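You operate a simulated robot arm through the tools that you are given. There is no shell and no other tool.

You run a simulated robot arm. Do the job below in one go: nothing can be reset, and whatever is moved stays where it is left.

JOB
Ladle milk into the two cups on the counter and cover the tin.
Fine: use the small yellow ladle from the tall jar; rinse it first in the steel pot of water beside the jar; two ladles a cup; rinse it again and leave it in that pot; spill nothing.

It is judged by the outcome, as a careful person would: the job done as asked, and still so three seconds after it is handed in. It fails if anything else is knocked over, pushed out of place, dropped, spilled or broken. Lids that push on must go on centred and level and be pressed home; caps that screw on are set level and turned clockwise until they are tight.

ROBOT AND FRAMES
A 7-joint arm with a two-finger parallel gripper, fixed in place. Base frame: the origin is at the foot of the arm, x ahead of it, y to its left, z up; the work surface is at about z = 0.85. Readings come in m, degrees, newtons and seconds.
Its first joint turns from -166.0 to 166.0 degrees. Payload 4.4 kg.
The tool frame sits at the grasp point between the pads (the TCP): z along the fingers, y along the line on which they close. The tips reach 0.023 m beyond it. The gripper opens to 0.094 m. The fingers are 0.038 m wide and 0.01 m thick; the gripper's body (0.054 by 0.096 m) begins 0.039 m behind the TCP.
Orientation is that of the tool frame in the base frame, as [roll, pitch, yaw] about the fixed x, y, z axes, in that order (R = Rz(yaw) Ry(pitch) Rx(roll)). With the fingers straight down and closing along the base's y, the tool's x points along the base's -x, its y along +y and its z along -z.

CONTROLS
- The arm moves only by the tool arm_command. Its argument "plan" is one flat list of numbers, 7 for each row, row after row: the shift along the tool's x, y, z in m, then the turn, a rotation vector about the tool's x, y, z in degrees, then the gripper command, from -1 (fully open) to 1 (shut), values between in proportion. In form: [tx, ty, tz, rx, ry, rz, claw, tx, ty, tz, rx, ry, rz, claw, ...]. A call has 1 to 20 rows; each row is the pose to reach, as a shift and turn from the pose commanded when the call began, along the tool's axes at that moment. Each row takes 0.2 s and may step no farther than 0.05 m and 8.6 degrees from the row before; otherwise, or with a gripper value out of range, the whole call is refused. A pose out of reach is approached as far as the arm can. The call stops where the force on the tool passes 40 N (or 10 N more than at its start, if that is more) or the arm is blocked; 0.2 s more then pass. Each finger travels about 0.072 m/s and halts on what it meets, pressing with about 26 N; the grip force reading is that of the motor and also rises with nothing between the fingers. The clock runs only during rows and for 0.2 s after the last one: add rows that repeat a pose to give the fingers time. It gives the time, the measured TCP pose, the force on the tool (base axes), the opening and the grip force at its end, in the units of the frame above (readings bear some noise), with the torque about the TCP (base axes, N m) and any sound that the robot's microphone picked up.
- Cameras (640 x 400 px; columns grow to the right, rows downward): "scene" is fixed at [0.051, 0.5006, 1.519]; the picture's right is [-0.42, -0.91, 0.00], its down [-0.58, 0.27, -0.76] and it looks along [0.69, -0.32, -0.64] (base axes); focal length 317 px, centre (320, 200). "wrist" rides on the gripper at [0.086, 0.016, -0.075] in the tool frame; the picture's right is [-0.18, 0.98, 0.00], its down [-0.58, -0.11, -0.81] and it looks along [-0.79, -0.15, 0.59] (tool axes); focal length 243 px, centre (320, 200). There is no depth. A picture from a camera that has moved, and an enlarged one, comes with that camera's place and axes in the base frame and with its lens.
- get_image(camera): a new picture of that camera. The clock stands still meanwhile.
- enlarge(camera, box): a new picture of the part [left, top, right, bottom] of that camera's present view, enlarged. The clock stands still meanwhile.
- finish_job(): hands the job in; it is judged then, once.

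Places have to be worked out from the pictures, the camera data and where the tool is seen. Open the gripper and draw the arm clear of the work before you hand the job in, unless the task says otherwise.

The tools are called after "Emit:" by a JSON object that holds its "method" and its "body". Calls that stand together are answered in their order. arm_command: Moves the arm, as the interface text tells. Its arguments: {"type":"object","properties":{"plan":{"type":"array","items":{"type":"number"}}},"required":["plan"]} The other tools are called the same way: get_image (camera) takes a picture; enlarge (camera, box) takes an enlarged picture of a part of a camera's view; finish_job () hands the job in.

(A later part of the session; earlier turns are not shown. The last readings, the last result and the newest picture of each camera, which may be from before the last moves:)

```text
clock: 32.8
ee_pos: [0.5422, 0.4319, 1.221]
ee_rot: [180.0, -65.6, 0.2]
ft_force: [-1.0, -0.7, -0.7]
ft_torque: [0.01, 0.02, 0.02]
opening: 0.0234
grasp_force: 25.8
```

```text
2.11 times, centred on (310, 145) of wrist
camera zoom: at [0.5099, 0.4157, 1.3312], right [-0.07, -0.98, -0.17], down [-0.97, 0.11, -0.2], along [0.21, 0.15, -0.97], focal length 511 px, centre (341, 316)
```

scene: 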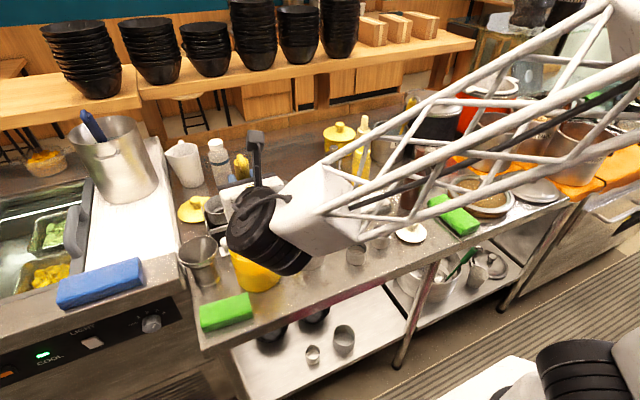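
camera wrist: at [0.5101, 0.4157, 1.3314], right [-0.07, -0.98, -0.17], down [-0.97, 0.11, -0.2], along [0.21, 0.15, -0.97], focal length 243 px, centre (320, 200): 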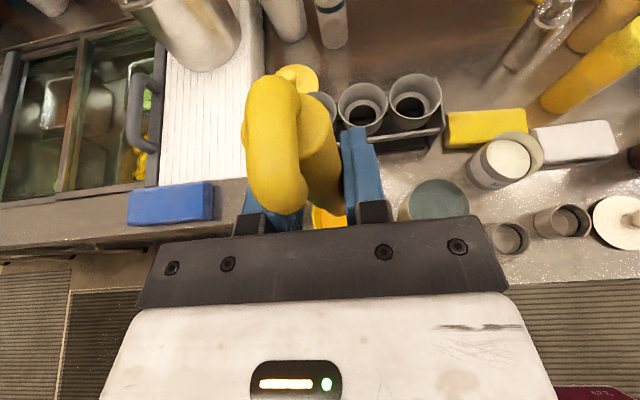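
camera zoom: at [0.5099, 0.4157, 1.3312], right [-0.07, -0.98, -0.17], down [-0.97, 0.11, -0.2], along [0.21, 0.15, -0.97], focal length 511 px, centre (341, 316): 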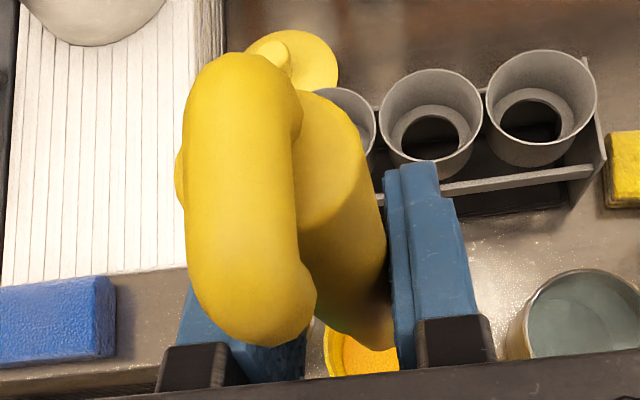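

The bowl (≈42 mm wide) still seems to hold some syrup. I'll yaw the tool about the handle so the wrist stops hiding the ladle from the scene camera and I can measure where the bowl is.

Emit:
{"method": "arm_command", "body": {"plan": [0, 0, 0, 6.38, 0, -2.89, 1, 0, 0, 0, 12.76, 0, -5.78, 1, 0, 0, 0, 19.13, 0, -8.67, 1, 0, 0, 0, 25.5, 0, -11.57, 1, 0, 0, 0, 31.9, 0, -14.46, 1, 0, 0, 0, 31.9, 0, -14.46, 1]}}

Emit:
{"method": "get_image", "body": {"camera": "scene"}}

Emit:
{"method": "enlarge", "body": {"camera": "scene", "box": [200, 130, 328, 240]}}

```text
clock: 34.2
ee_pos: [0.5419, 0.4321, 1.221]
ee_rot: [-179.9, -65.6, 35.1]
ft_force: [-0.4, -0.2, -1.0]
ft_torque: [0.01, -0.01, 0.0]
opening: 0.0236
grasp_force: 26.7
```

```text
taken
```

scene: 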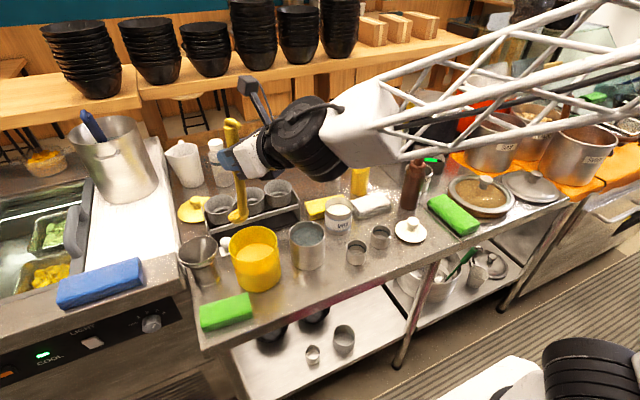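

```text
3.64 times, centred on (264, 185) of scene
camera zoom: at [0.051, 0.5006, 1.519], right [-0.42, -0.91, 0.0], down [-0.58, 0.27, -0.76], along [0.69, -0.32, -0.64], focal length 1151 px, centre (524, 254)
```

zoom: 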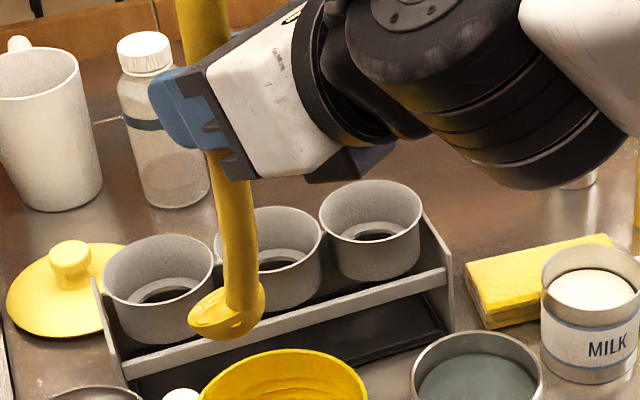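

Now the ladle is visible: the bowl is offset forward of the handle. Zooming on the bowl to see its rim attitude and contents.

Emit:
{"method": "enlarge", "body": {"camera": "scene", "box": [220, 200, 260, 230]}}

Emit:
{"method": "enlarge", "body": {"camera": "scene", "box": [205, 110, 285, 160]}}

Emit:
{"method": "get_image", "body": {"camera": "wrist"}}

```text
13.33 times, centred on (240, 215) of scene
camera zoom: at [0.051, 0.5006, 1.519], right [-0.42, -0.91, 0.0], down [-0.58, 0.27, -0.76], along [0.69, -0.32, -0.64], focal length 4221 px, centre (1387, 0)
```

zoom: 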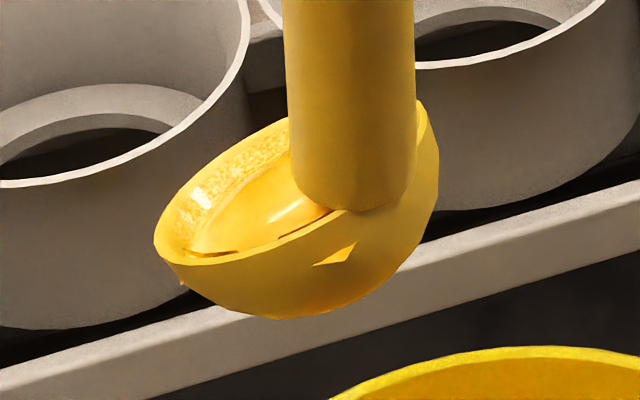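

```text
8.00 times, centred on (245, 135) of scene
camera zoom: at [0.051, 0.5006, 1.519], right [-0.42, -0.91, 0.0], down [-0.58, 0.27, -0.76], along [0.69, -0.32, -0.64], focal length 2533 px, centre (920, 720)
```

zoom: 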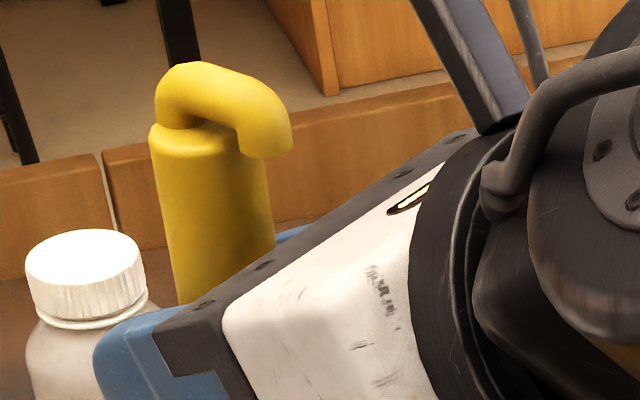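

```text
taken
camera wrist: at [0.5256, 0.4003, 1.3308], right [0.5, -0.85, -0.17], down [-0.86, -0.47, -0.2], along [0.09, 0.24, -0.97], focal length 243 px, centre (320, 200)
```

wrist: 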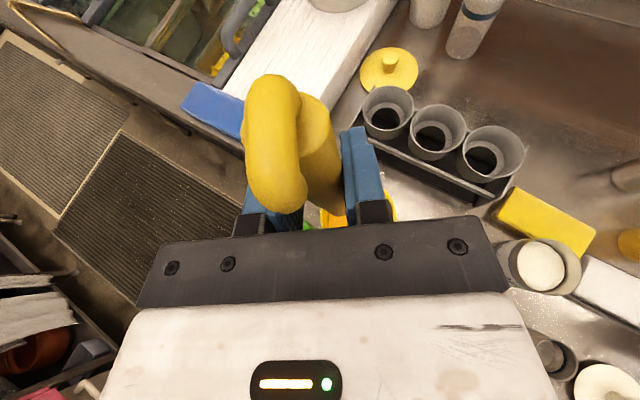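

The bowl still holds a level of syrup. I'll yaw back to 0, then roll the ladle over the jar to return the syrup before rinsing.

Emit:
{"method": "arm_command", "body": {"plan": [0, 0, 0, -6.38, 0, 2.89, 1, 0, 0, 0, -12.76, 0, 5.78, 1, 0, 0, 0, -19.13, 0, 8.67, 1, 0, 0, 0, -25.5, 0, 11.57, 1, 0, 0, 0, -31.95, 0, 14.48, 1, 0, 0, 0, -31.95, 0, 14.48, 1]}}

```text
clock: 35.6
ee_pos: [0.5416, 0.4317, 1.222]
ee_rot: [-180.0, -65.6, 0.0]
ft_force: [-0.9, -0.1, -0.7]
ft_torque: [0.02, 0.02, -0.01]
opening: 0.0236
grasp_force: 26.1
```

Rolling the ladle about the bowl (handle swinging toward -y, above the pot's rim) to pour the syrup back; first to 56° and check.

Emit:
{"method": "arm_command", "body": {"plan": [-0.0014, 0.0224, 0.0006, 3.3, 0, 7.29, 1, -0.0057, 0.0444, 0.0026, 6.61, 0, 14.58, 1, -0.0127, 0.0655, 0.0057, 9.91, 0, 21.86, 1, -0.0223, 0.0853, 0.0101, 13.22, 0, 29.15, 1, -0.0343, 0.1035, 0.0156, 16.52, 0, 36.44, 1, -0.0485, 0.1196, 0.022, 19.82, 0, 43.73, 1, -0.0647, 0.1335, 0.0293, 23.13, 0, 51.02, 1, -0.0647, 0.1335, 0.0293, 23.13, 0, 51.02, 1]}}

Emit:
{"method": "get_image", "body": {"camera": "scene"}}

Emit:
{"method": "enlarge", "body": {"camera": "scene", "box": [200, 180, 328, 300]}}

```text
clock: 37.4
ee_pos: [0.5435, 0.2985, 1.1507]
ee_rot: [-105.4, -30.6, -61.2]
ft_force: [-0.4, -0.5, -1.2]
ft_torque: [-0.05, -0.02, 0.02]
opening: 0.0234
grasp_force: 26.5
```

```text
taken
```

scene: 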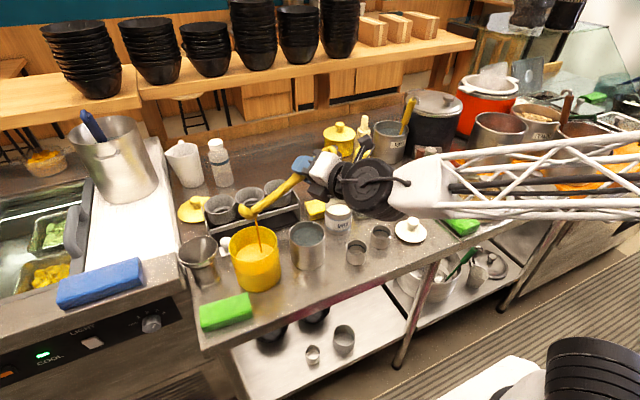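

```text
3.33 times, centred on (264, 240) of scene
camera zoom: at [0.051, 0.5006, 1.519], right [-0.42, -0.91, 0.0], down [-0.58, 0.27, -0.76], along [0.69, -0.32, -0.64], focal length 1055 px, centre (507, 67)
```

zoom: 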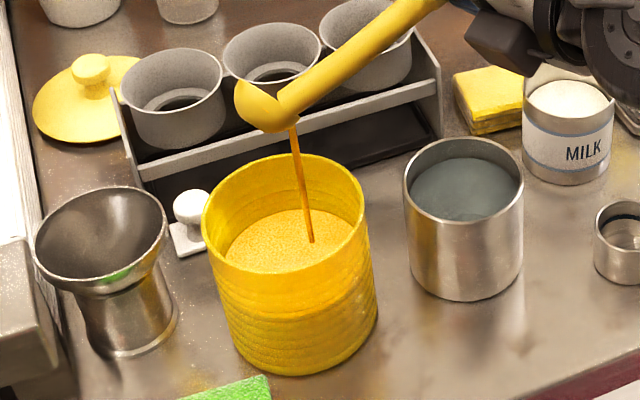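

The syrup stream lands in the jar. Continuing the roll to 96° and holding to let it drain.

Emit:
{"method": "arm_command", "body": {"plan": [-0.0014, 0.0224, 0.0006, 3.3, 0, 7.29, 1, -0.0057, 0.0444, 0.0026, 6.61, 0, 14.58, 1, -0.0127, 0.0655, 0.0057, 9.91, 0, 21.86, 1, -0.0223, 0.0853, 0.0101, 13.22, 0, 29.15, 1, -0.0343, 0.1035, 0.0156, 16.52, 0, 36.44, 1, -0.0343, 0.1035, 0.0156, 16.52, 0, 36.44, 1, -0.0343, 0.1035, 0.0156, 16.52, 0, 36.44, 1, -0.0343, 0.1035, 0.0156, 16.52, 0, 36.44, 1, -0.0343, 0.1035, 0.0156, 16.52, 0, 36.44, 1, -0.0343, 0.1035, 0.0156, 16.52, 0, 36.44, 1, -0.0343, 0.1035, 0.0156, 16.52, 0, 36.44, 1, -0.0343, 0.1035, 0.0156, 16.52, 0, 36.44, 1, -0.0343, 0.1035, 0.0156, 16.52, 0, 36.44, 1, -0.0343, 0.1035, 0.0156, 16.52, 0, 36.44, 1, -0.0343, 0.1035, 0.0156, 16.52, 0, 36.44, 1, -0.0343, 0.1035, 0.0156, 16.52, 0, 36.44, 1, -0.0343, 0.1035, 0.0156, 16.52, 0, 36.44, 1, -0.0343, 0.1035, 0.0156, 16.52, 0, 36.44, 1]}}

Emit:
{"method": "enlarge", "body": {"camera": "scene", "box": [200, 180, 328, 300]}}

Emit:
{"method": "get_image", "body": {"camera": "wrist"}}

```text
clock: 41.2
ee_pos: [0.529, 0.2893, 1.0483]
ee_rot: [-87.7, 5.5, -66.4]
ft_force: [-0.1, 0.0, -1.0]
ft_torque: [-0.03, 0.0, 0.0]
opening: 0.0235
grasp_force: 26.3
out of reach, approached as far as the arm can: row 4, 5, 6, 7, 8, 9, 10, 11, 12, 13, 14, 15, 16, 17, 18
```

```text
3.33 times, centred on (264, 240) of scene
camera zoom: at [0.051, 0.5006, 1.519], right [-0.42, -0.91, 0.0], down [-0.58, 0.27, -0.76], along [0.69, -0.32, -0.64], focal length 1055 px, centre (507, 67)
```

zoom: 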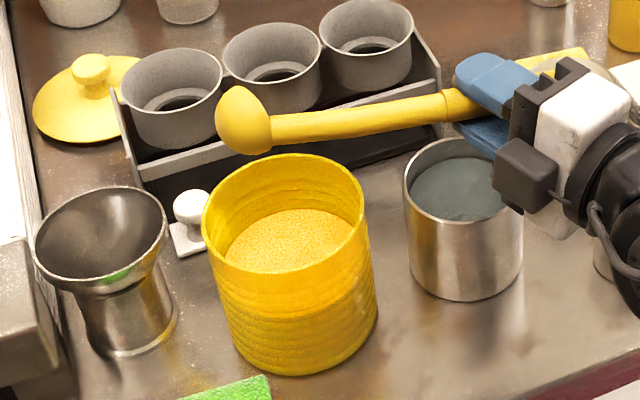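

```text
taken
camera wrist: at [0.4952, 0.1828, 1.0203], right [-0.08, 0.27, -0.96], down [-0.97, 0.2, 0.13], along [0.23, 0.94, 0.25], focal length 243 px, centre (320, 200)
```

wrist: 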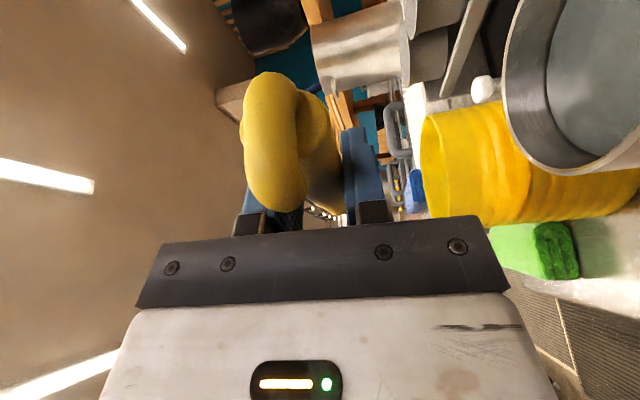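

The syrup has drained and the ladle looks empty. Rolling back to upright over the jar.

Emit:
{"method": "arm_command", "body": {"plan": [-0.0014, -0.0224, 0.0006, -3.3, 0, -7.29, 1, -0.0057, -0.0444, 0.0026, -6.61, 0, -14.58, 1, -0.0127, -0.0655, 0.0057, -9.91, 0, -21.86, 1, -0.0223, -0.0853, 0.0101, -13.22, 0, -29.15, 1, -0.0343, -0.1035, 0.0156, -16.52, 0, -36.44, 1, -0.0485, -0.1196, 0.022, -19.82, 0, -43.73, 1, -0.0647, -0.1335, 0.0293, -23.13, 0, -51.02, 1, -0.0824, -0.1447, 0.0373, -26.43, 0, -58.3, 1, -0.1013, -0.1531, 0.0459, -29.74, 0, -65.59, 1, -0.1212, -0.1586, 0.055, -33.04, 0, -72.88, 1, -0.1415, -0.1609, 0.0642, -36.34, 0, -80.17, 1, -0.162, -0.1601, 0.0734, -39.65, 0, -87.46, 1, -0.162, -0.1601, 0.0734, -39.65, 0, -87.46, 1]}}

Emit:
{"method": "enlarge", "body": {"camera": "scene", "box": [200, 180, 328, 300]}}

```text
clock: 44.0
ee_pos: [0.5289, 0.4489, 1.2269]
ee_rot: [179.8, -65.5, 0.2]
ft_force: [0.5, -0.5, -0.5]
ft_torque: [0.04, 0.02, 0.02]
opening: 0.024
grasp_force: 25.8
```

```text
3.33 times, centred on (264, 240) of scene
camera zoom: at [0.051, 0.5006, 1.519], right [-0.42, -0.91, 0.0], down [-0.58, 0.27, -0.76], along [0.69, -0.32, -0.64], focal length 1055 px, centre (507, 67)
```

zoom: 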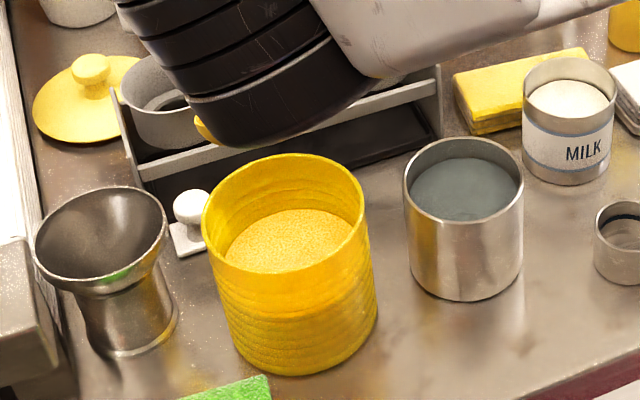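

Arm's back upright (with a small clamp drift). The ladle isn't dripping. I now move it over the rinse pot, whose rim I place at (0.564, 0.297, 0.94), radius ≈0.045.

Emit:
{"method": "arm_command", "body": {"plan": [0.0008, 0.03, 0.0018, 0, 0, 0, 1, 0.0016, 0.06, 0.0036, 0, 0, 0, 1, 0.0025, 0.09, 0.0054, 0, 0, 0, 1, 0.0033, 0.12, 0.0073, 0, 0, 0, 1, 0.0033, 0.152, 0.0073, 0, 0, 0, 1, 0.0033, 0.152, 0.0073, 0, 0, 0, 1]}}

Emit:
{"method": "get_image", "body": {"camera": "scene"}}

Emit:
{"method": "enlarge", "body": {"camera": "scene", "box": [230, 160, 358, 280]}}

```text
clock: 45.4
ee_pos: [0.5372, 0.2983, 1.2254]
ee_rot: [180.0, -65.6, 0.1]
ft_force: [0.2, 1.0, -1.2]
ft_torque: [-0.01, -0.02, 0.0]
opening: 0.0234
grasp_force: 26.2
```

```text
taken
```

scene: 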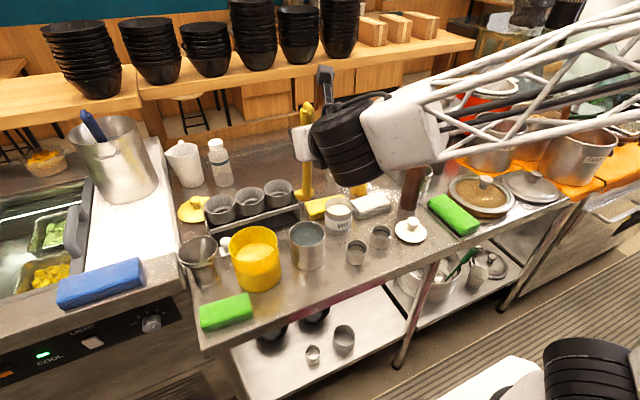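

```text
3.33 times, centred on (294, 220) of scene
camera zoom: at [0.051, 0.5006, 1.519], right [-0.42, -0.91, 0.0], down [-0.58, 0.27, -0.76], along [0.69, -0.32, -0.64], focal length 1055 px, centre (407, 133)
```

zoom: 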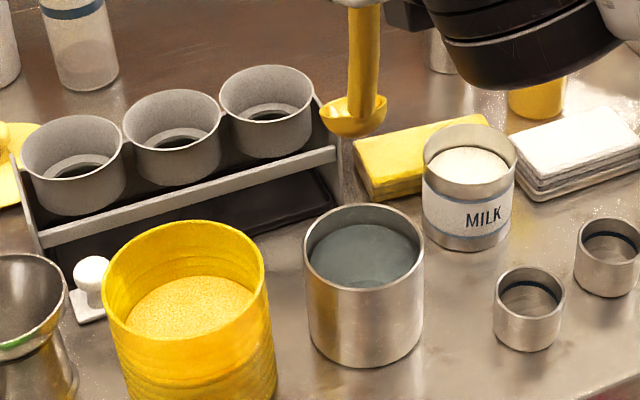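

Emit:
{"method": "enlarge", "body": {"camera": "scene", "box": [285, 172, 325, 208]}}

Emit:
{"method": "enlarge", "body": {"camera": "scene", "box": [280, 210, 340, 280]}}

```text
11.11 times, centred on (305, 190) of scene
camera zoom: at [0.051, 0.5006, 1.519], right [-0.42, -0.91, 0.0], down [-0.58, 0.27, -0.76], along [0.69, -0.32, -0.64], focal length 3518 px, centre (487, 311)
```

zoom: 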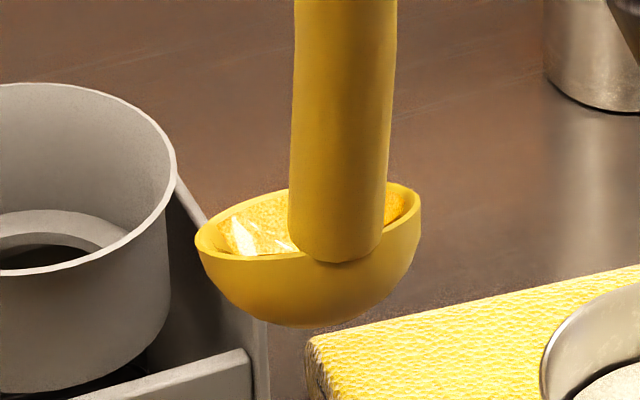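

```text
5.71 times, centred on (310, 245) of scene
camera zoom: at [0.051, 0.5006, 1.519], right [-0.42, -0.91, 0.0], down [-0.58, 0.27, -0.76], along [0.69, -0.32, -0.64], focal length 1809 px, centre (377, -57)
```

zoom: 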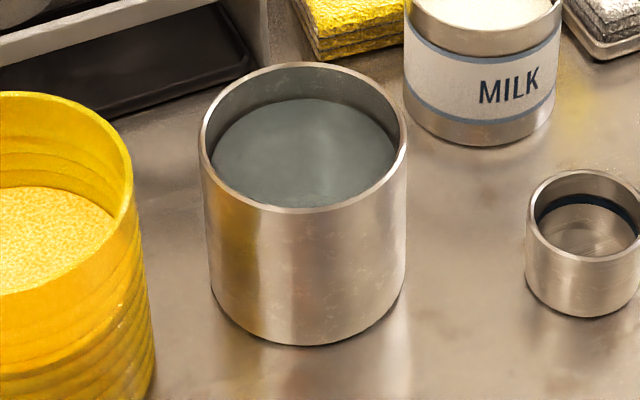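

Two views agree: the bowl's rim centre sits ≈0.032 m ahead of and 0.152 m below the TCP, handle about vertical. It's over the pot's centre; I'll lower it to just above the rim and check.

Emit:
{"method": "arm_command", "body": {"plan": [-0.0273, 0, 0.0124, 0, 0, 0, 1, -0.0547, 0, 0.0248, 0, 0, 0, 1, -0.0765, 0, 0.0347, 0, 0, 0, 1, -0.0765, 0, 0.0347, 0, 0, 0, 1]}}

Emit:
{"method": "enlarge", "body": {"camera": "scene", "box": [270, 180, 350, 280]}}

Emit:
{"method": "get_image", "body": {"camera": "scene"}}

Emit:
{"method": "get_image", "body": {"camera": "wrist"}}

```text
clock: 46.4
ee_pos: [0.537, 0.2992, 1.1418]
ee_rot: [-180.0, -65.6, 0.0]
ft_force: [-0.5, 0.0, -0.2]
ft_torque: [-0.03, -0.01, 0.02]
opening: 0.0237
grasp_force: 26.1
```

```text
4.00 times, centred on (310, 230) of scene
camera zoom: at [0.051, 0.5006, 1.519], right [-0.42, -0.91, 0.0], down [-0.58, 0.27, -0.76], along [0.69, -0.32, -0.64], focal length 1266 px, centre (360, 80)
```

zoom: 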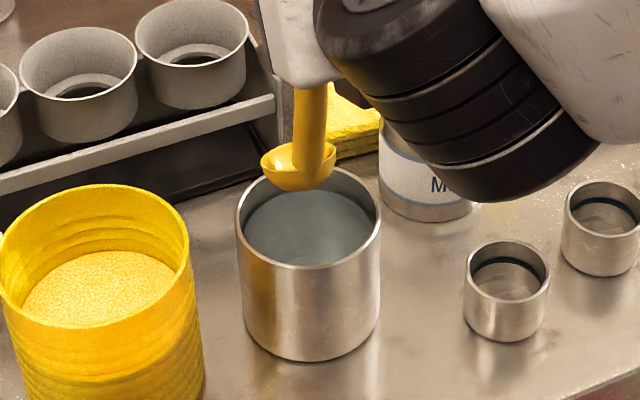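

```text
taken
```

scene: 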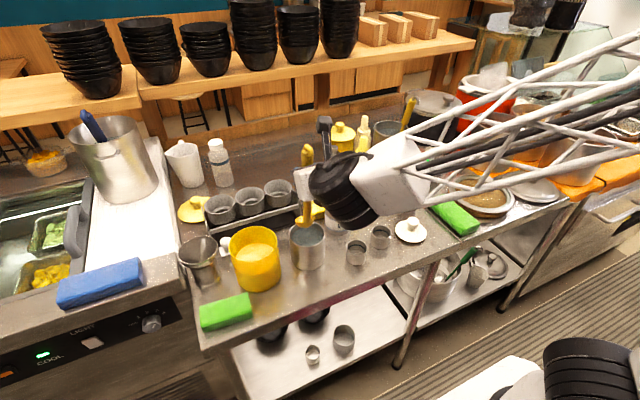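

```text
taken
camera wrist: at [0.5052, 0.2825, 1.2519], right [-0.08, -0.98, -0.17], down [-0.97, 0.11, -0.2], along [0.21, 0.15, -0.97], focal length 243 px, centre (320, 200)
```

wrist: 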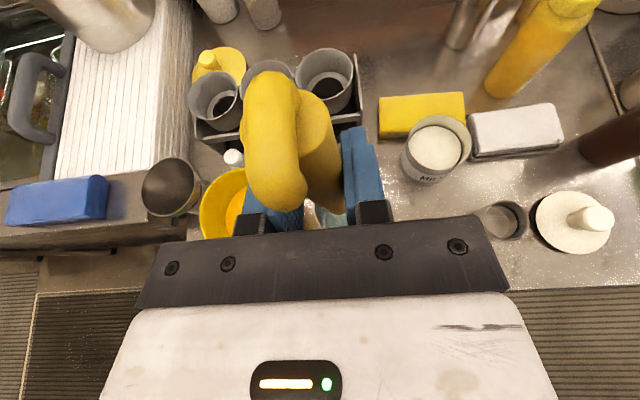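

The bowl is right over the pot's centre, as computed. Lowering slowly into the water so the bowl is fully submerged (rim to z≈0.893).

Emit:
{"method": "arm_command", "body": {"plan": [-0.0146, 0, 0.0066, 0, 0, 0, 1, -0.0292, 0, 0.0132, 0, 0, 0, 1, -0.0437, 0, 0.0198, 0, 0, 0, 1, -0.0583, 0, 0.0264, 0, 0, 0, 1, -0.0729, 0, 0.033, 0, 0, 0, 1, -0.0875, 0, 0.0396, 0, 0, 0, 1, -0.0875, 0, 0.0396, 0, 0, 0, 1]}}

Emit:
{"method": "enlarge", "body": {"camera": "scene", "box": [270, 190, 350, 280]}}

```text
clock: 48.0
ee_pos: [0.5392, 0.2986, 1.0457]
ee_rot: [-180.0, -65.7, 0.0]
ft_force: [0.3, 0.6, -0.2]
ft_torque: [0.03, 0.0, -0.02]
opening: 0.0235
grasp_force: 26.1
```

```text
4.44 times, centred on (310, 235) of scene
camera zoom: at [0.051, 0.5006, 1.519], right [-0.42, -0.91, 0.0], down [-0.58, 0.27, -0.76], along [0.69, -0.32, -0.64], focal length 1407 px, centre (364, 44)
```

zoom: 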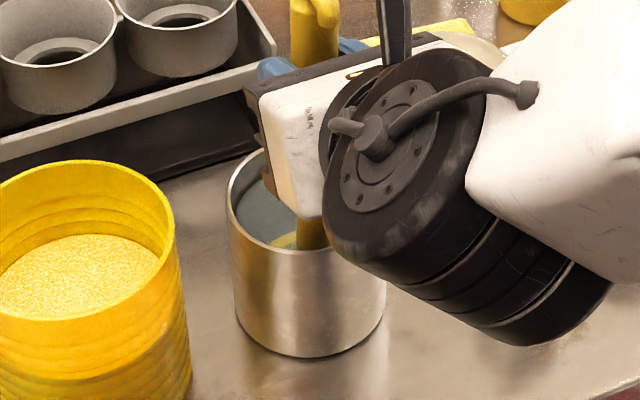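

Submerged without contact. I'll swirl it gently (small side-to-side and up/down strokes under water) to rinse off the syrup.

Emit:
{"method": "arm_command", "body": {"plan": [0, 0.008, 0, 0, 0, 0, 1, 0, -0.008, 0, 0, 0, 0, 1, 0, 0.008, 0, 0, 0, 0, 1, 0, -0.008, 0, 0, 0, 0, 1, 0, 0, 0, 0, 0, 0, 1, 0.0109, 0, -0.005, 0, 0, 0, 1, 0, 0, 0, 0, 0, 0, 1, 0.0109, 0, -0.005, 0, 0, 0, 1, 0, 0, 0, 0, 0, 0, 1, 0, 0.008, 0, 0, 0, 0, 1, 0, -0.008, 0, 0, 0, 0, 1, 0, 0.008, 0, 0, 0, 0, 1, 0, 0, 0, 0, 0, 0, 1, 0, 0, 0, 0, 0, 0, 1]}}

Emit:
{"method": "enlarge", "body": {"camera": "scene", "box": [280, 220, 320, 250]}}

```text
clock: 51.0
ee_pos: [0.5374, 0.296, 1.0453]
ee_rot: [180.0, -65.6, 0.0]
ft_force: [1.0, -0.7, -1.5]
ft_torque: [0.02, 0.01, -0.01]
opening: 0.0235
grasp_force: 26.2
```

```text
13.33 times, centred on (300, 235) of scene
camera zoom: at [0.051, 0.5006, 1.519], right [-0.42, -0.91, 0.0], down [-0.58, 0.27, -0.76], along [0.69, -0.32, -0.64], focal length 4221 px, centre (587, -267)
```

zoom: 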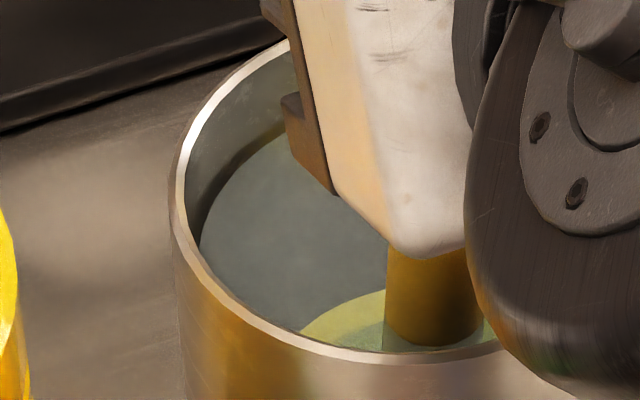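

The bowl is visibly under water. Lifting it slowly above the pot and holding to drip.

Emit:
{"method": "arm_command", "body": {"plan": [0.0165, 0, -0.0075, 0, 0, 0, 1, 0.033, 0, -0.015, 0, 0, 0, 1, 0.0496, 0, -0.0225, 0, 0, 0, 1, 0.0661, 0, -0.03, 0, 0, 0, 1, 0.0826, 0, -0.0375, 0, 0, 0, 1, 0.0991, 0, -0.045, 0, 0, 0, 1, 0.1157, 0, -0.0525, 0, 0, 0, 1, 0.1157, 0, -0.0525, 0, 0, 0, 1, 0.1157, 0, -0.0525, 0, 0, 0, 1, 0.1157, 0, -0.0525, 0, 0, 0, 1, 0.1157, 0, -0.0525, 0, 0, 0, 1, 0.1157, 0, -0.0525, 0, 0, 0, 1]}}

Emit:
{"method": "enlarge", "body": {"camera": "scene", "box": [275, 190, 335, 260]}}

```text
clock: 53.6
ee_pos: [0.5365, 0.2981, 1.1735]
ee_rot: [180.0, -65.6, 0.1]
ft_force: [-0.5, 0.7, -1.4]
ft_torque: [-0.02, 0.02, -0.06]
opening: 0.0234
grasp_force: 25.7
```

```text
5.71 times, centred on (305, 225) of scene
camera zoom: at [0.051, 0.5006, 1.519], right [-0.42, -0.91, 0.0], down [-0.58, 0.27, -0.76], along [0.69, -0.32, -0.64], focal length 1809 px, centre (406, 57)
```

zoom: 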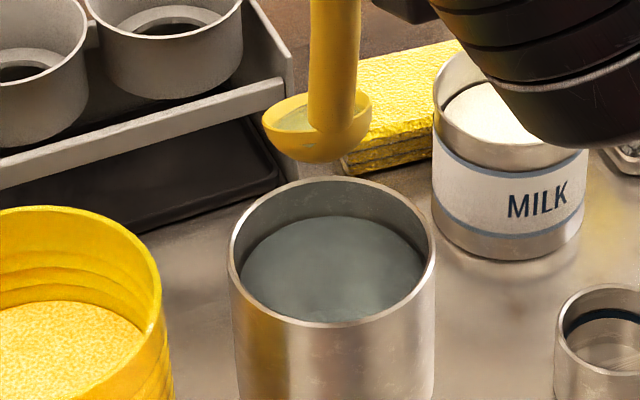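

Emit:
{"method": "enlarge", "body": {"camera": "scene", "box": [290, 195, 330, 225]}}

```text
13.33 times, centred on (310, 210) of scene
camera zoom: at [0.051, 0.5006, 1.519], right [-0.42, -0.91, 0.0], down [-0.58, 0.27, -0.76], along [0.69, -0.32, -0.64], focal length 4221 px, centre (453, 67)
```

zoom: 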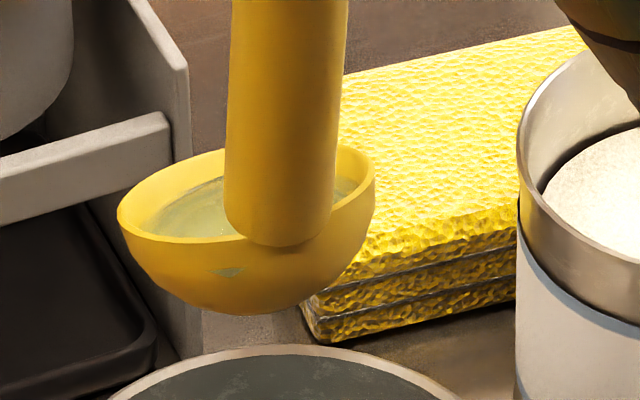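

The bowl holds water. I want to know the attitude at which its rim is level, so I'll pitch the ladle back by ~17° (pivoting on the bowl, above the pot) and look.

Emit:
{"method": "arm_command", "body": {"plan": [-0.0108, 0, -0.0109, 0, 5.67, 0, 1, -0.0216, 0, -0.0218, 0, 11.33, 0, 1, -0.0324, 0, -0.0327, 0, 17, 0, 1, -0.0324, 0, -0.0327, 0, 17, 0, 1]}}

Emit:
{"method": "enlarge", "body": {"camera": "scene", "box": [290, 195, 330, 225]}}

Emit:
{"method": "enlarge", "body": {"camera": "scene", "box": [270, 140, 370, 260]}}

```text
clock: 54.6
ee_pos: [0.4948, 0.2979, 1.157]
ee_rot: [-179.8, -82.7, -0.1]
ft_force: [-0.1, -0.4, 0.2]
ft_torque: [0.01, 0.04, 0.0]
opening: 0.0239
grasp_force: 26.0
```

```text
13.33 times, centred on (310, 210) of scene
camera zoom: at [0.051, 0.5006, 1.519], right [-0.42, -0.91, 0.0], down [-0.58, 0.27, -0.76], along [0.69, -0.32, -0.64], focal length 4221 px, centre (453, 67)
```

zoom: 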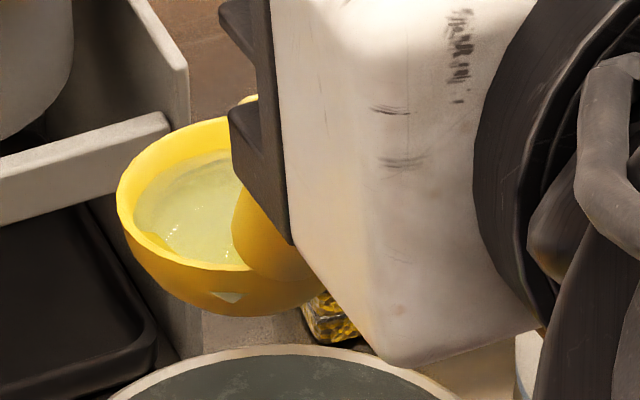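

```text
3.33 times, centred on (320, 200) of scene
camera zoom: at [0.051, 0.5006, 1.519], right [-0.42, -0.91, 0.0], down [-0.58, 0.27, -0.76], along [0.69, -0.32, -0.64], focal length 1055 px, centre (320, 200)
```

zoom: 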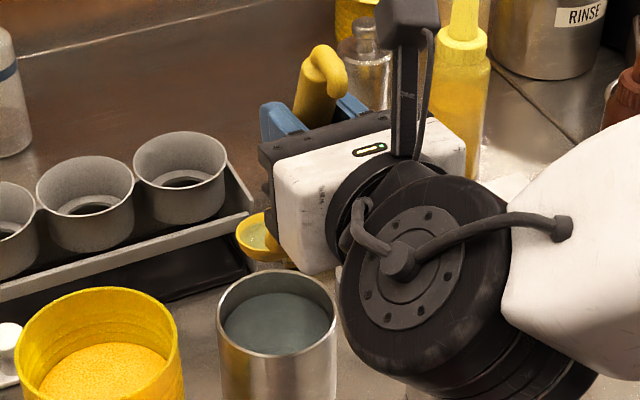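

Level looks to be nearer p≈3–7° of tool pitch. I'll yaw the ladle 35° about the bowl (still above the pot) for an unobstructed view of the rim.

Emit:
{"method": "arm_command", "body": {"plan": [0.0001, 0.0092, 0.0006, 6.94, 0, -0.89, 1, 0.0003, 0.0182, 0.0022, 13.89, 0, -1.78, 1, 0.0006, 0.027, 0.005, 20.83, 0, -2.67, 1, 0.0011, 0.0354, 0.0087, 27.78, 0, -3.56, 1, 0.0017, 0.0432, 0.0135, 34.72, 0, -4.45, 1, 0.0017, 0.0432, 0.0135, 34.72, 0, -4.45, 1]}}

Emit:
{"method": "enlarge", "body": {"camera": "scene", "box": [285, 195, 325, 225]}}

Emit:
{"method": "enlarge", "body": {"camera": "scene", "box": [250, 140, 350, 260]}}

```text
clock: 56.0
ee_pos: [0.5429, 0.3455, 0.9685]
ee_rot: [178.3, -62.8, 34.3]
ft_force: [1.6, 1.0, 4.6]
ft_torque: [-0.02, -0.09, 0.06]
opening: 0.0235
grasp_force: 26.1
out of reach, approached as far as the arm can: row 4, 5, 6
stopped in row 6: the force on the tool passed its limit at 101 N (the readings are from after the stop); the commanded pose is now the measured one
```

```text
13.33 times, centred on (305, 210) of scene
camera zoom: at [0.051, 0.5006, 1.519], right [-0.42, -0.91, 0.0], down [-0.58, 0.27, -0.76], along [0.69, -0.32, -0.64], focal length 4221 px, centre (520, 67)
```

zoom: 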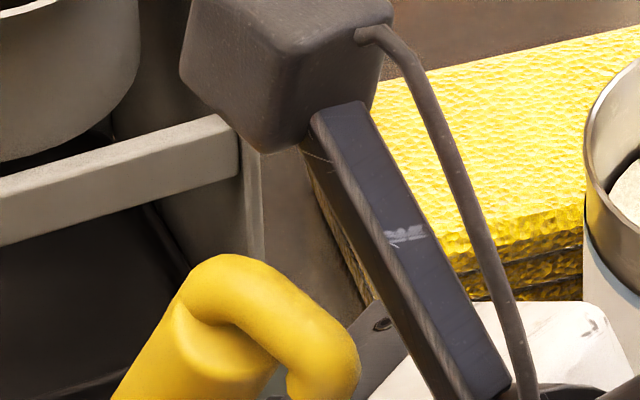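

```text
3.33 times, centred on (300, 200) of scene
camera zoom: at [0.051, 0.5006, 1.519], right [-0.42, -0.91, 0.0], down [-0.58, 0.27, -0.76], along [0.69, -0.32, -0.64], focal length 1055 px, centre (387, 200)
```

zoom: 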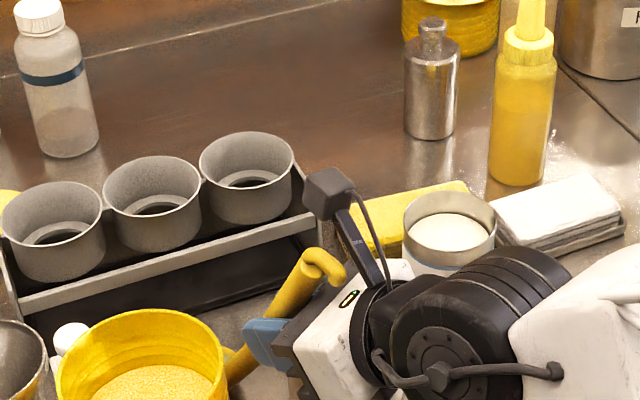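

The arm drifted off badly when that pose was out of reach, and something was touched. I must look at the whole scene before moving anything.

Emit:
{"method": "get_image", "body": {"camera": "scene"}}

Emit:
{"method": "get_image", "body": {"camera": "wrist"}}

Emit:
{"method": "enlarge", "body": {"camera": "scene", "box": [210, 190, 370, 290]}}

```text
taken
```

scene: 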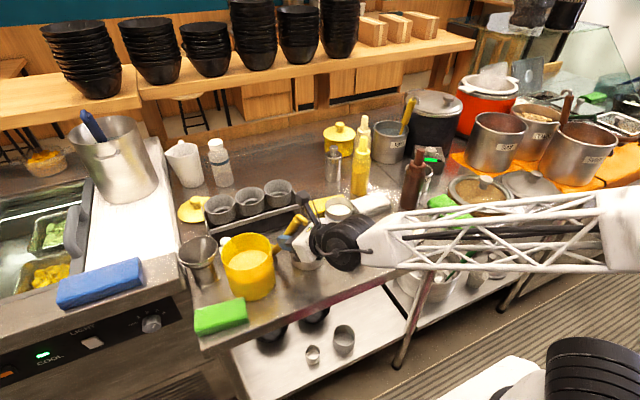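

```text
taken
camera wrist: at [0.5287, 0.3196, 1.0805], right [0.46, -0.87, -0.15], down [-0.88, -0.44, -0.15], along [0.07, 0.2, -0.98], focal length 243 px, centre (320, 200)
```

wrist: 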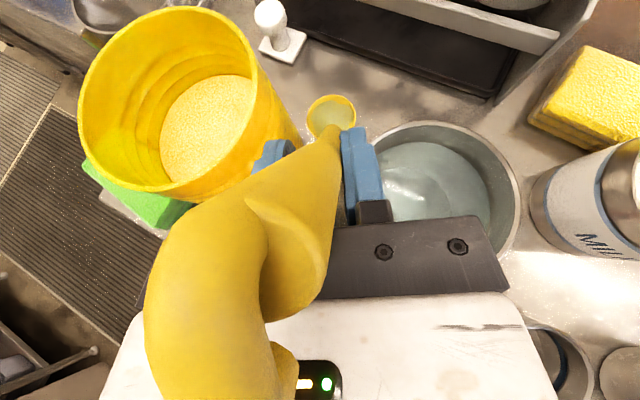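

```text
4.00 times, centred on (290, 240) of scene
camera zoom: at [0.051, 0.5006, 1.519], right [-0.42, -0.91, 0.0], down [-0.58, 0.27, -0.76], along [0.69, -0.32, -0.64], focal length 1266 px, centre (440, 40)
```

zoom: 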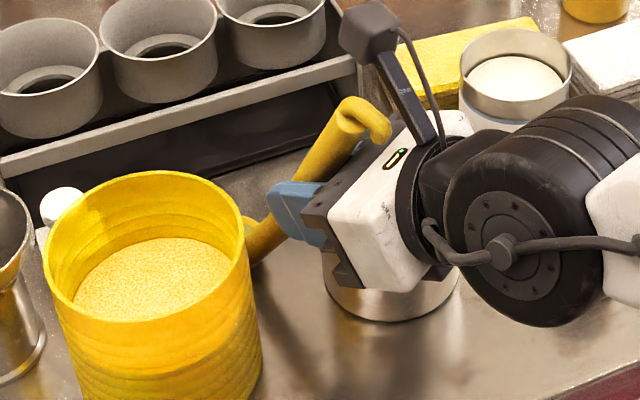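

The ladle was driven down between the jar and the pot, slipping in the grip, and the jar was nudged roughly 2 cm toward +y/-x. First I'll lift straight up slowly to free everything without further disturbance.

Emit:
{"method": "arm_command", "body": {"plan": [0.0044, 0, -0.0023, 0, 0, 0, 1, 0.0089, 0, -0.0046, 0, 0, 0, 1, 0.0133, 0, -0.0069, 0, 0, 0, 1, 0.0178, 0, -0.0091, 0, 0, 0, 1, 0.0178, 0, -0.0091, 0, 0, 0, 1]}}

Emit:
{"method": "get_image", "body": {"camera": "wrist"}}

Emit:
{"method": "enlarge", "body": {"camera": "scene", "box": [210, 190, 370, 290]}}

```text
clock: 57.2
ee_pos: [0.5436, 0.3467, 0.9892]
ee_rot: [178.1, -62.9, 34.3]
ft_force: [0.8, -0.9, -0.8]
ft_torque: [0.01, 0.0, 0.0]
opening: 0.0237
grasp_force: 26.3
```

```text
taken
camera wrist: at [0.5284, 0.3198, 1.1001], right [0.46, -0.87, -0.15], down [-0.88, -0.44, -0.15], along [0.07, 0.2, -0.98], focal length 243 px, centre (320, 200)
```

wrist: 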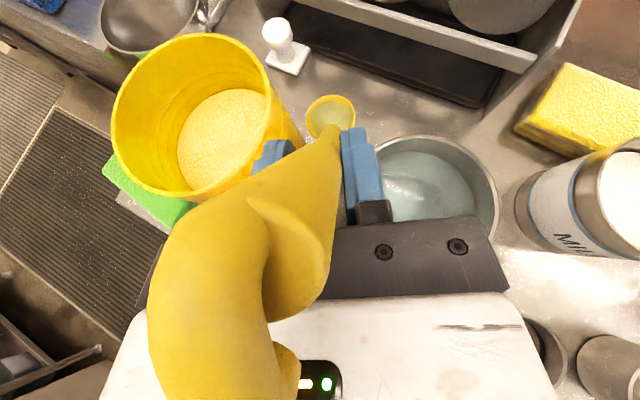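

```text
4.00 times, centred on (290, 240) of scene
camera zoom: at [0.051, 0.5006, 1.519], right [-0.42, -0.91, 0.0], down [-0.58, 0.27, -0.76], along [0.69, -0.32, -0.64], focal length 1266 px, centre (440, 40)
```

zoom: 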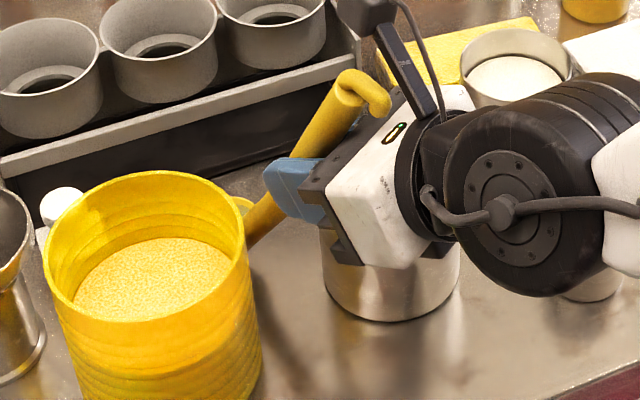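

Free of contact. Continuing straight up until the ladle is clear above the rims.

Emit:
{"method": "arm_command", "body": {"plan": [0.0133, 0, -0.0069, 0, 0, 0, 1, 0.0267, 0, -0.0137, 0, 0, 0, 1, 0.04, 0, -0.0206, 0, 0, 0, 1, 0.0533, 0, -0.0274, 0, 0, 0, 1, 0.0667, 0, -0.0343, 0, 0, 0, 1, 0.08, 0, -0.0411, 0, 0, 0, 1, 0.0978, 0, -0.0503, 0, 0, 0, 1, 0.1156, 0, -0.0594, 0, 0, 0, 1, 0.1334, 0, -0.0686, 0, 0, 0, 1, 0.1334, 0, -0.0686, 0, 0, 0, 1]}}

Emit:
{"method": "get_image", "body": {"camera": "scene"}}

Emit:
{"method": "get_image", "body": {"camera": "wrist"}}

Emit:
{"method": "enlarge", "body": {"camera": "scene", "box": [190, 140, 350, 330]}}

```text
clock: 59.4
ee_pos: [0.541, 0.3482, 1.1386]
ee_rot: [178.2, -62.8, 34.3]
ft_force: [0.6, -0.4, -0.6]
ft_torque: [-0.02, 0.0, 0.01]
opening: 0.0233
grasp_force: 25.7
```

```text
taken
```

scene: 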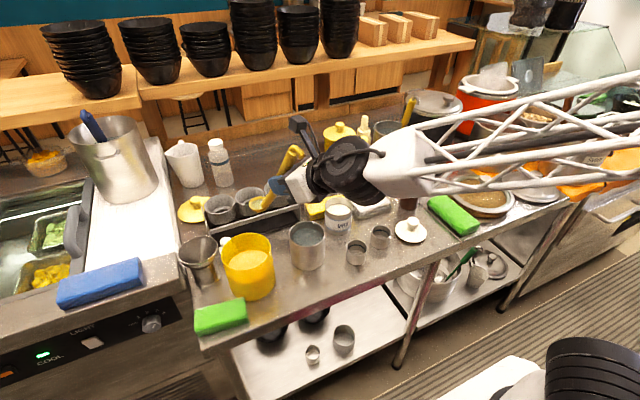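

```text
taken
camera wrist: at [0.5268, 0.3223, 1.2507], right [0.46, -0.87, -0.15], down [-0.88, -0.44, -0.15], along [0.06, 0.2, -0.98], focal length 243 px, centre (320, 200)
```

wrist: 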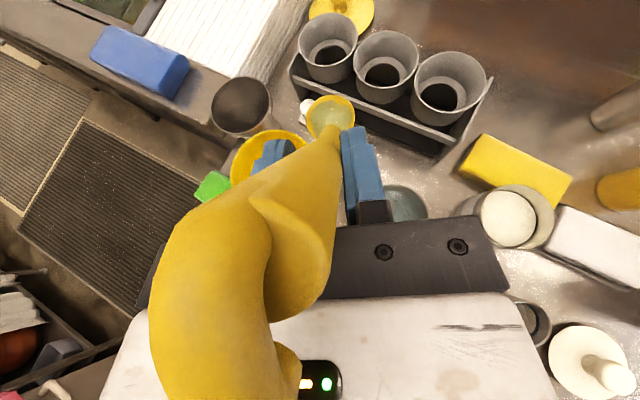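

```text
2.11 times, centred on (270, 235) of scene
camera zoom: at [0.051, 0.5006, 1.519], right [-0.42, -0.91, 0.0], down [-0.58, 0.27, -0.76], along [0.69, -0.32, -0.64], focal length 666 px, centre (425, 126)
```

zoom: 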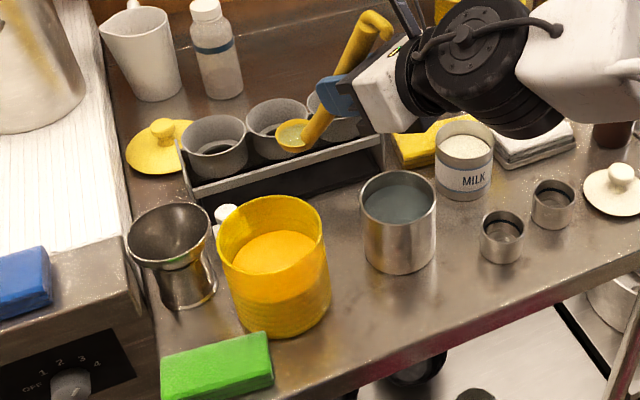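

The pot is where it was; the jar has shifted. I'll take the same enlarged view as at the start for a direct comparison of the jar and sponge.

Emit:
{"method": "enlarge", "body": {"camera": "scene", "box": [160, 200, 320, 300]}}

Emit:
{"method": "enlarge", "body": {"camera": "scene", "box": [160, 260, 320, 360]}}

Emit:
{"method": "enlarge", "body": {"camera": "scene", "box": [245, 140, 325, 220]}}

```text
4.00 times, centred on (240, 250) of scene
camera zoom: at [0.051, 0.5006, 1.519], right [-0.42, -0.91, 0.0], down [-0.58, 0.27, -0.76], along [0.69, -0.32, -0.64], focal length 1266 px, centre (640, 0)
```

zoom: 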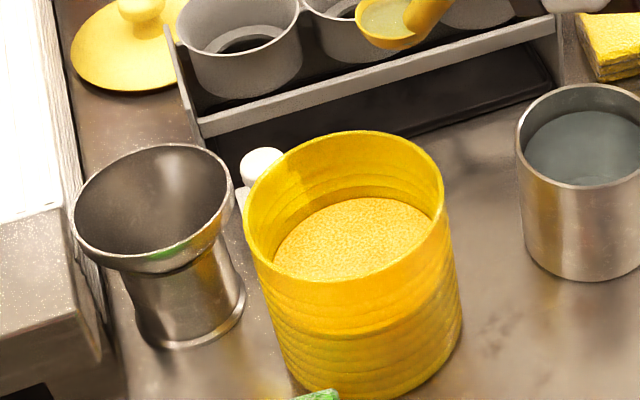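

```text
4.00 times, centred on (240, 310) of scene
camera zoom: at [0.051, 0.5006, 1.519], right [-0.42, -0.91, 0.0], down [-0.58, 0.27, -0.76], along [0.69, -0.32, -0.64], focal length 1266 px, centre (640, -240)
```

zoom: 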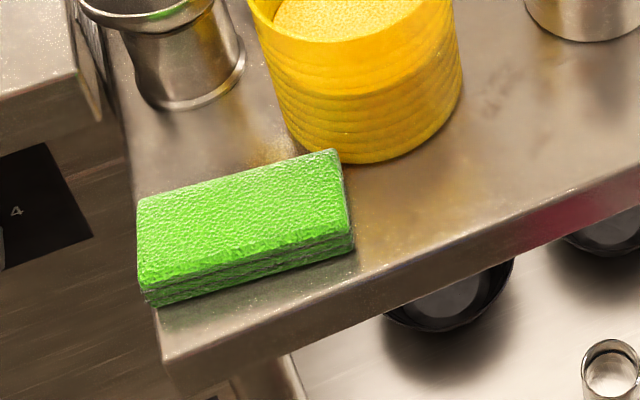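

```text
5.00 times, centred on (285, 180) of scene
camera zoom: at [0.051, 0.5006, 1.519], right [-0.42, -0.91, 0.0], down [-0.58, 0.27, -0.76], along [0.69, -0.32, -0.64], focal length 1583 px, centre (495, 300)
```

zoom: 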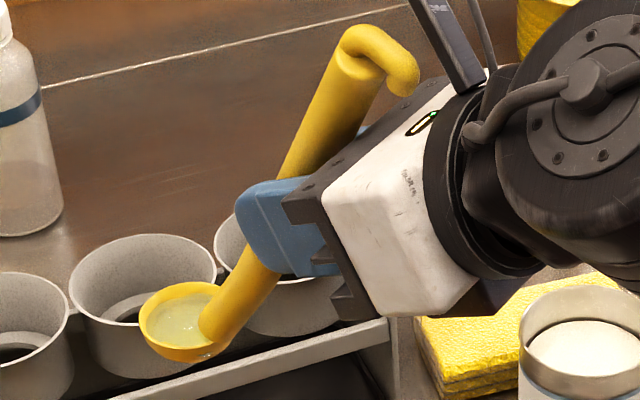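

Only the jar (≈2 cm) and the sponge against it moved; I'll put them back later. The ladle rotated in the grip: the bowl is now ≈0.087 m ahead and 0.094 m below the TCP, roughly level at this pitch (27° down), which is actually convenient. I'll bring yaw back to 0 and the bowl over the pot, in a short careful call.

Emit:
{"method": "arm_command", "body": {"plan": [-0.0075, 0.0017, -0.0145, -6.1, -0.1, 3.13, 1, -0.0149, 0.0034, -0.029, -12.2, -0.2, 6.27, 1, -0.0149, 0.0034, -0.029, -12.2, -0.2, 6.27, 1]}}

Emit:
{"method": "get_image", "body": {"camera": "scene"}}

```text
clock: 60.2
ee_pos: [0.515, 0.3286, 1.1378]
ee_rot: [178.2, -62.8, 20.5]
ft_force: [0.7, 0.9, 0.3]
ft_torque: [0.0, 0.02, 0.0]
opening: 0.0238
grasp_force: 25.9
```

```text
taken
```

scene: 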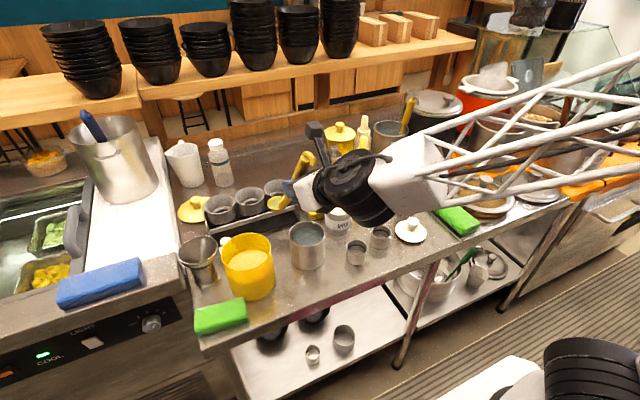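

Emit:
{"method": "arm_command", "body": {"plan": [-0.0071, 0.0059, -0.0137, -6.07, -0.1, 3.12, 1, -0.0142, 0.0117, -0.0273, -12.15, -0.2, 6.25, 1, -0.0213, 0.0176, -0.041, -18.22, -0.3, 9.37, 1, -0.0213, 0.0176, -0.041, -18.22, -0.3, 9.37, 1]}}

Emit:
{"method": "enlarge", "body": {"camera": "scene", "box": [250, 140, 370, 260]}}

Emit:
{"method": "get_image", "body": {"camera": "wrist"}}

```text
clock: 61.2
ee_pos: [0.4773, 0.2961, 1.1392]
ee_rot: [178.3, -62.7, 0.0]
ft_force: [-0.2, -0.1, -0.8]
ft_torque: [0.01, -0.01, 0.0]
opening: 0.0235
grasp_force: 26.6
```

```text
3.33 times, centred on (310, 200) of scene
camera zoom: at [0.051, 0.5006, 1.519], right [-0.42, -0.91, 0.0], down [-0.58, 0.27, -0.76], along [0.69, -0.32, -0.64], focal length 1055 px, centre (353, 200)
```

zoom: 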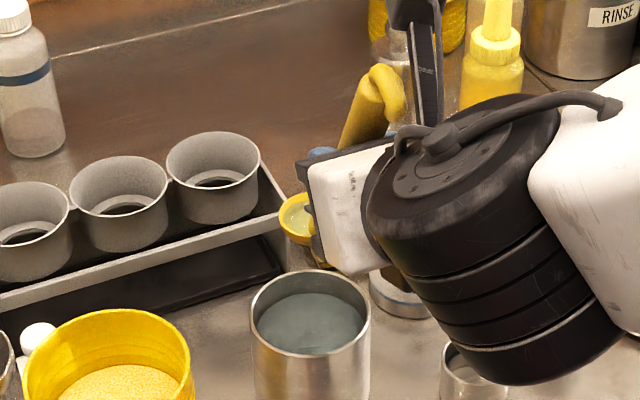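

```text
taken
camera wrist: at [0.4504, 0.282, 1.25], right [-0.11, -0.98, -0.15], down [-0.98, 0.13, -0.15], along [0.17, 0.13, -0.98], focal length 243 px, centre (320, 200)
```

wrist: 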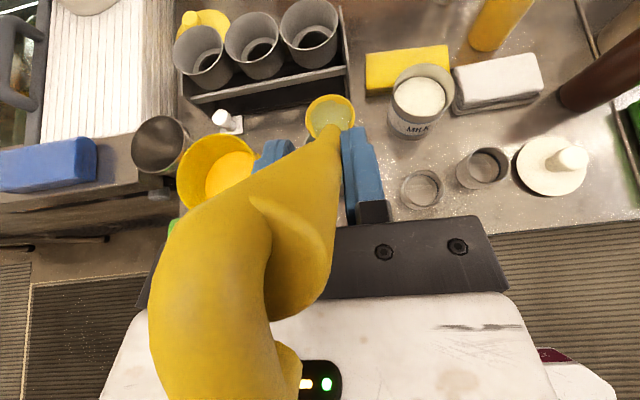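

Now the wrist camera sees the bowl directly between the fingers. Let me enlarge that to judge its level and the water in it.

Emit:
{"method": "enlarge", "body": {"camera": "wrist", "box": [290, 80, 370, 140]}}

Emit:
{"method": "enlarge", "body": {"camera": "wrist", "box": [160, 80, 300, 200]}}

```text
6.67 times, centred on (330, 110) of wrist
camera zoom: at [0.4504, 0.282, 1.25], right [-0.11, -0.98, -0.15], down [-0.98, 0.13, -0.15], along [0.17, 0.13, -0.98], focal length 1618 px, centre (253, 800)
```

zoom: 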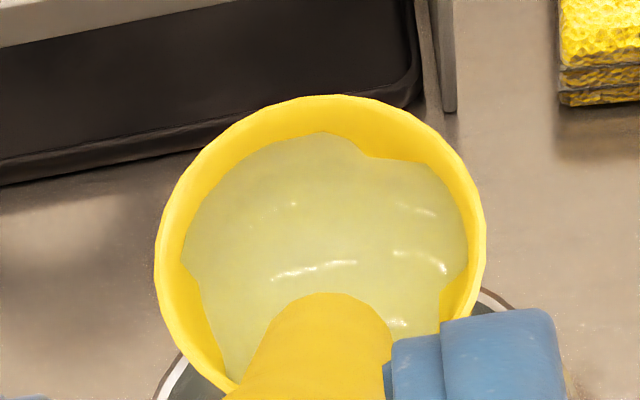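

```text
3.33 times, centred on (230, 140) of wrist
camera zoom: at [0.4504, 0.282, 1.25], right [-0.11, -0.98, -0.15], down [-0.98, 0.13, -0.15], along [0.17, 0.13, -0.98], focal length 809 px, centre (620, 400)
```

zoom: 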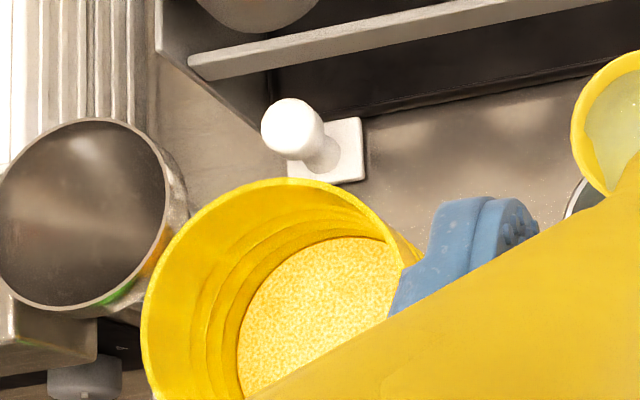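

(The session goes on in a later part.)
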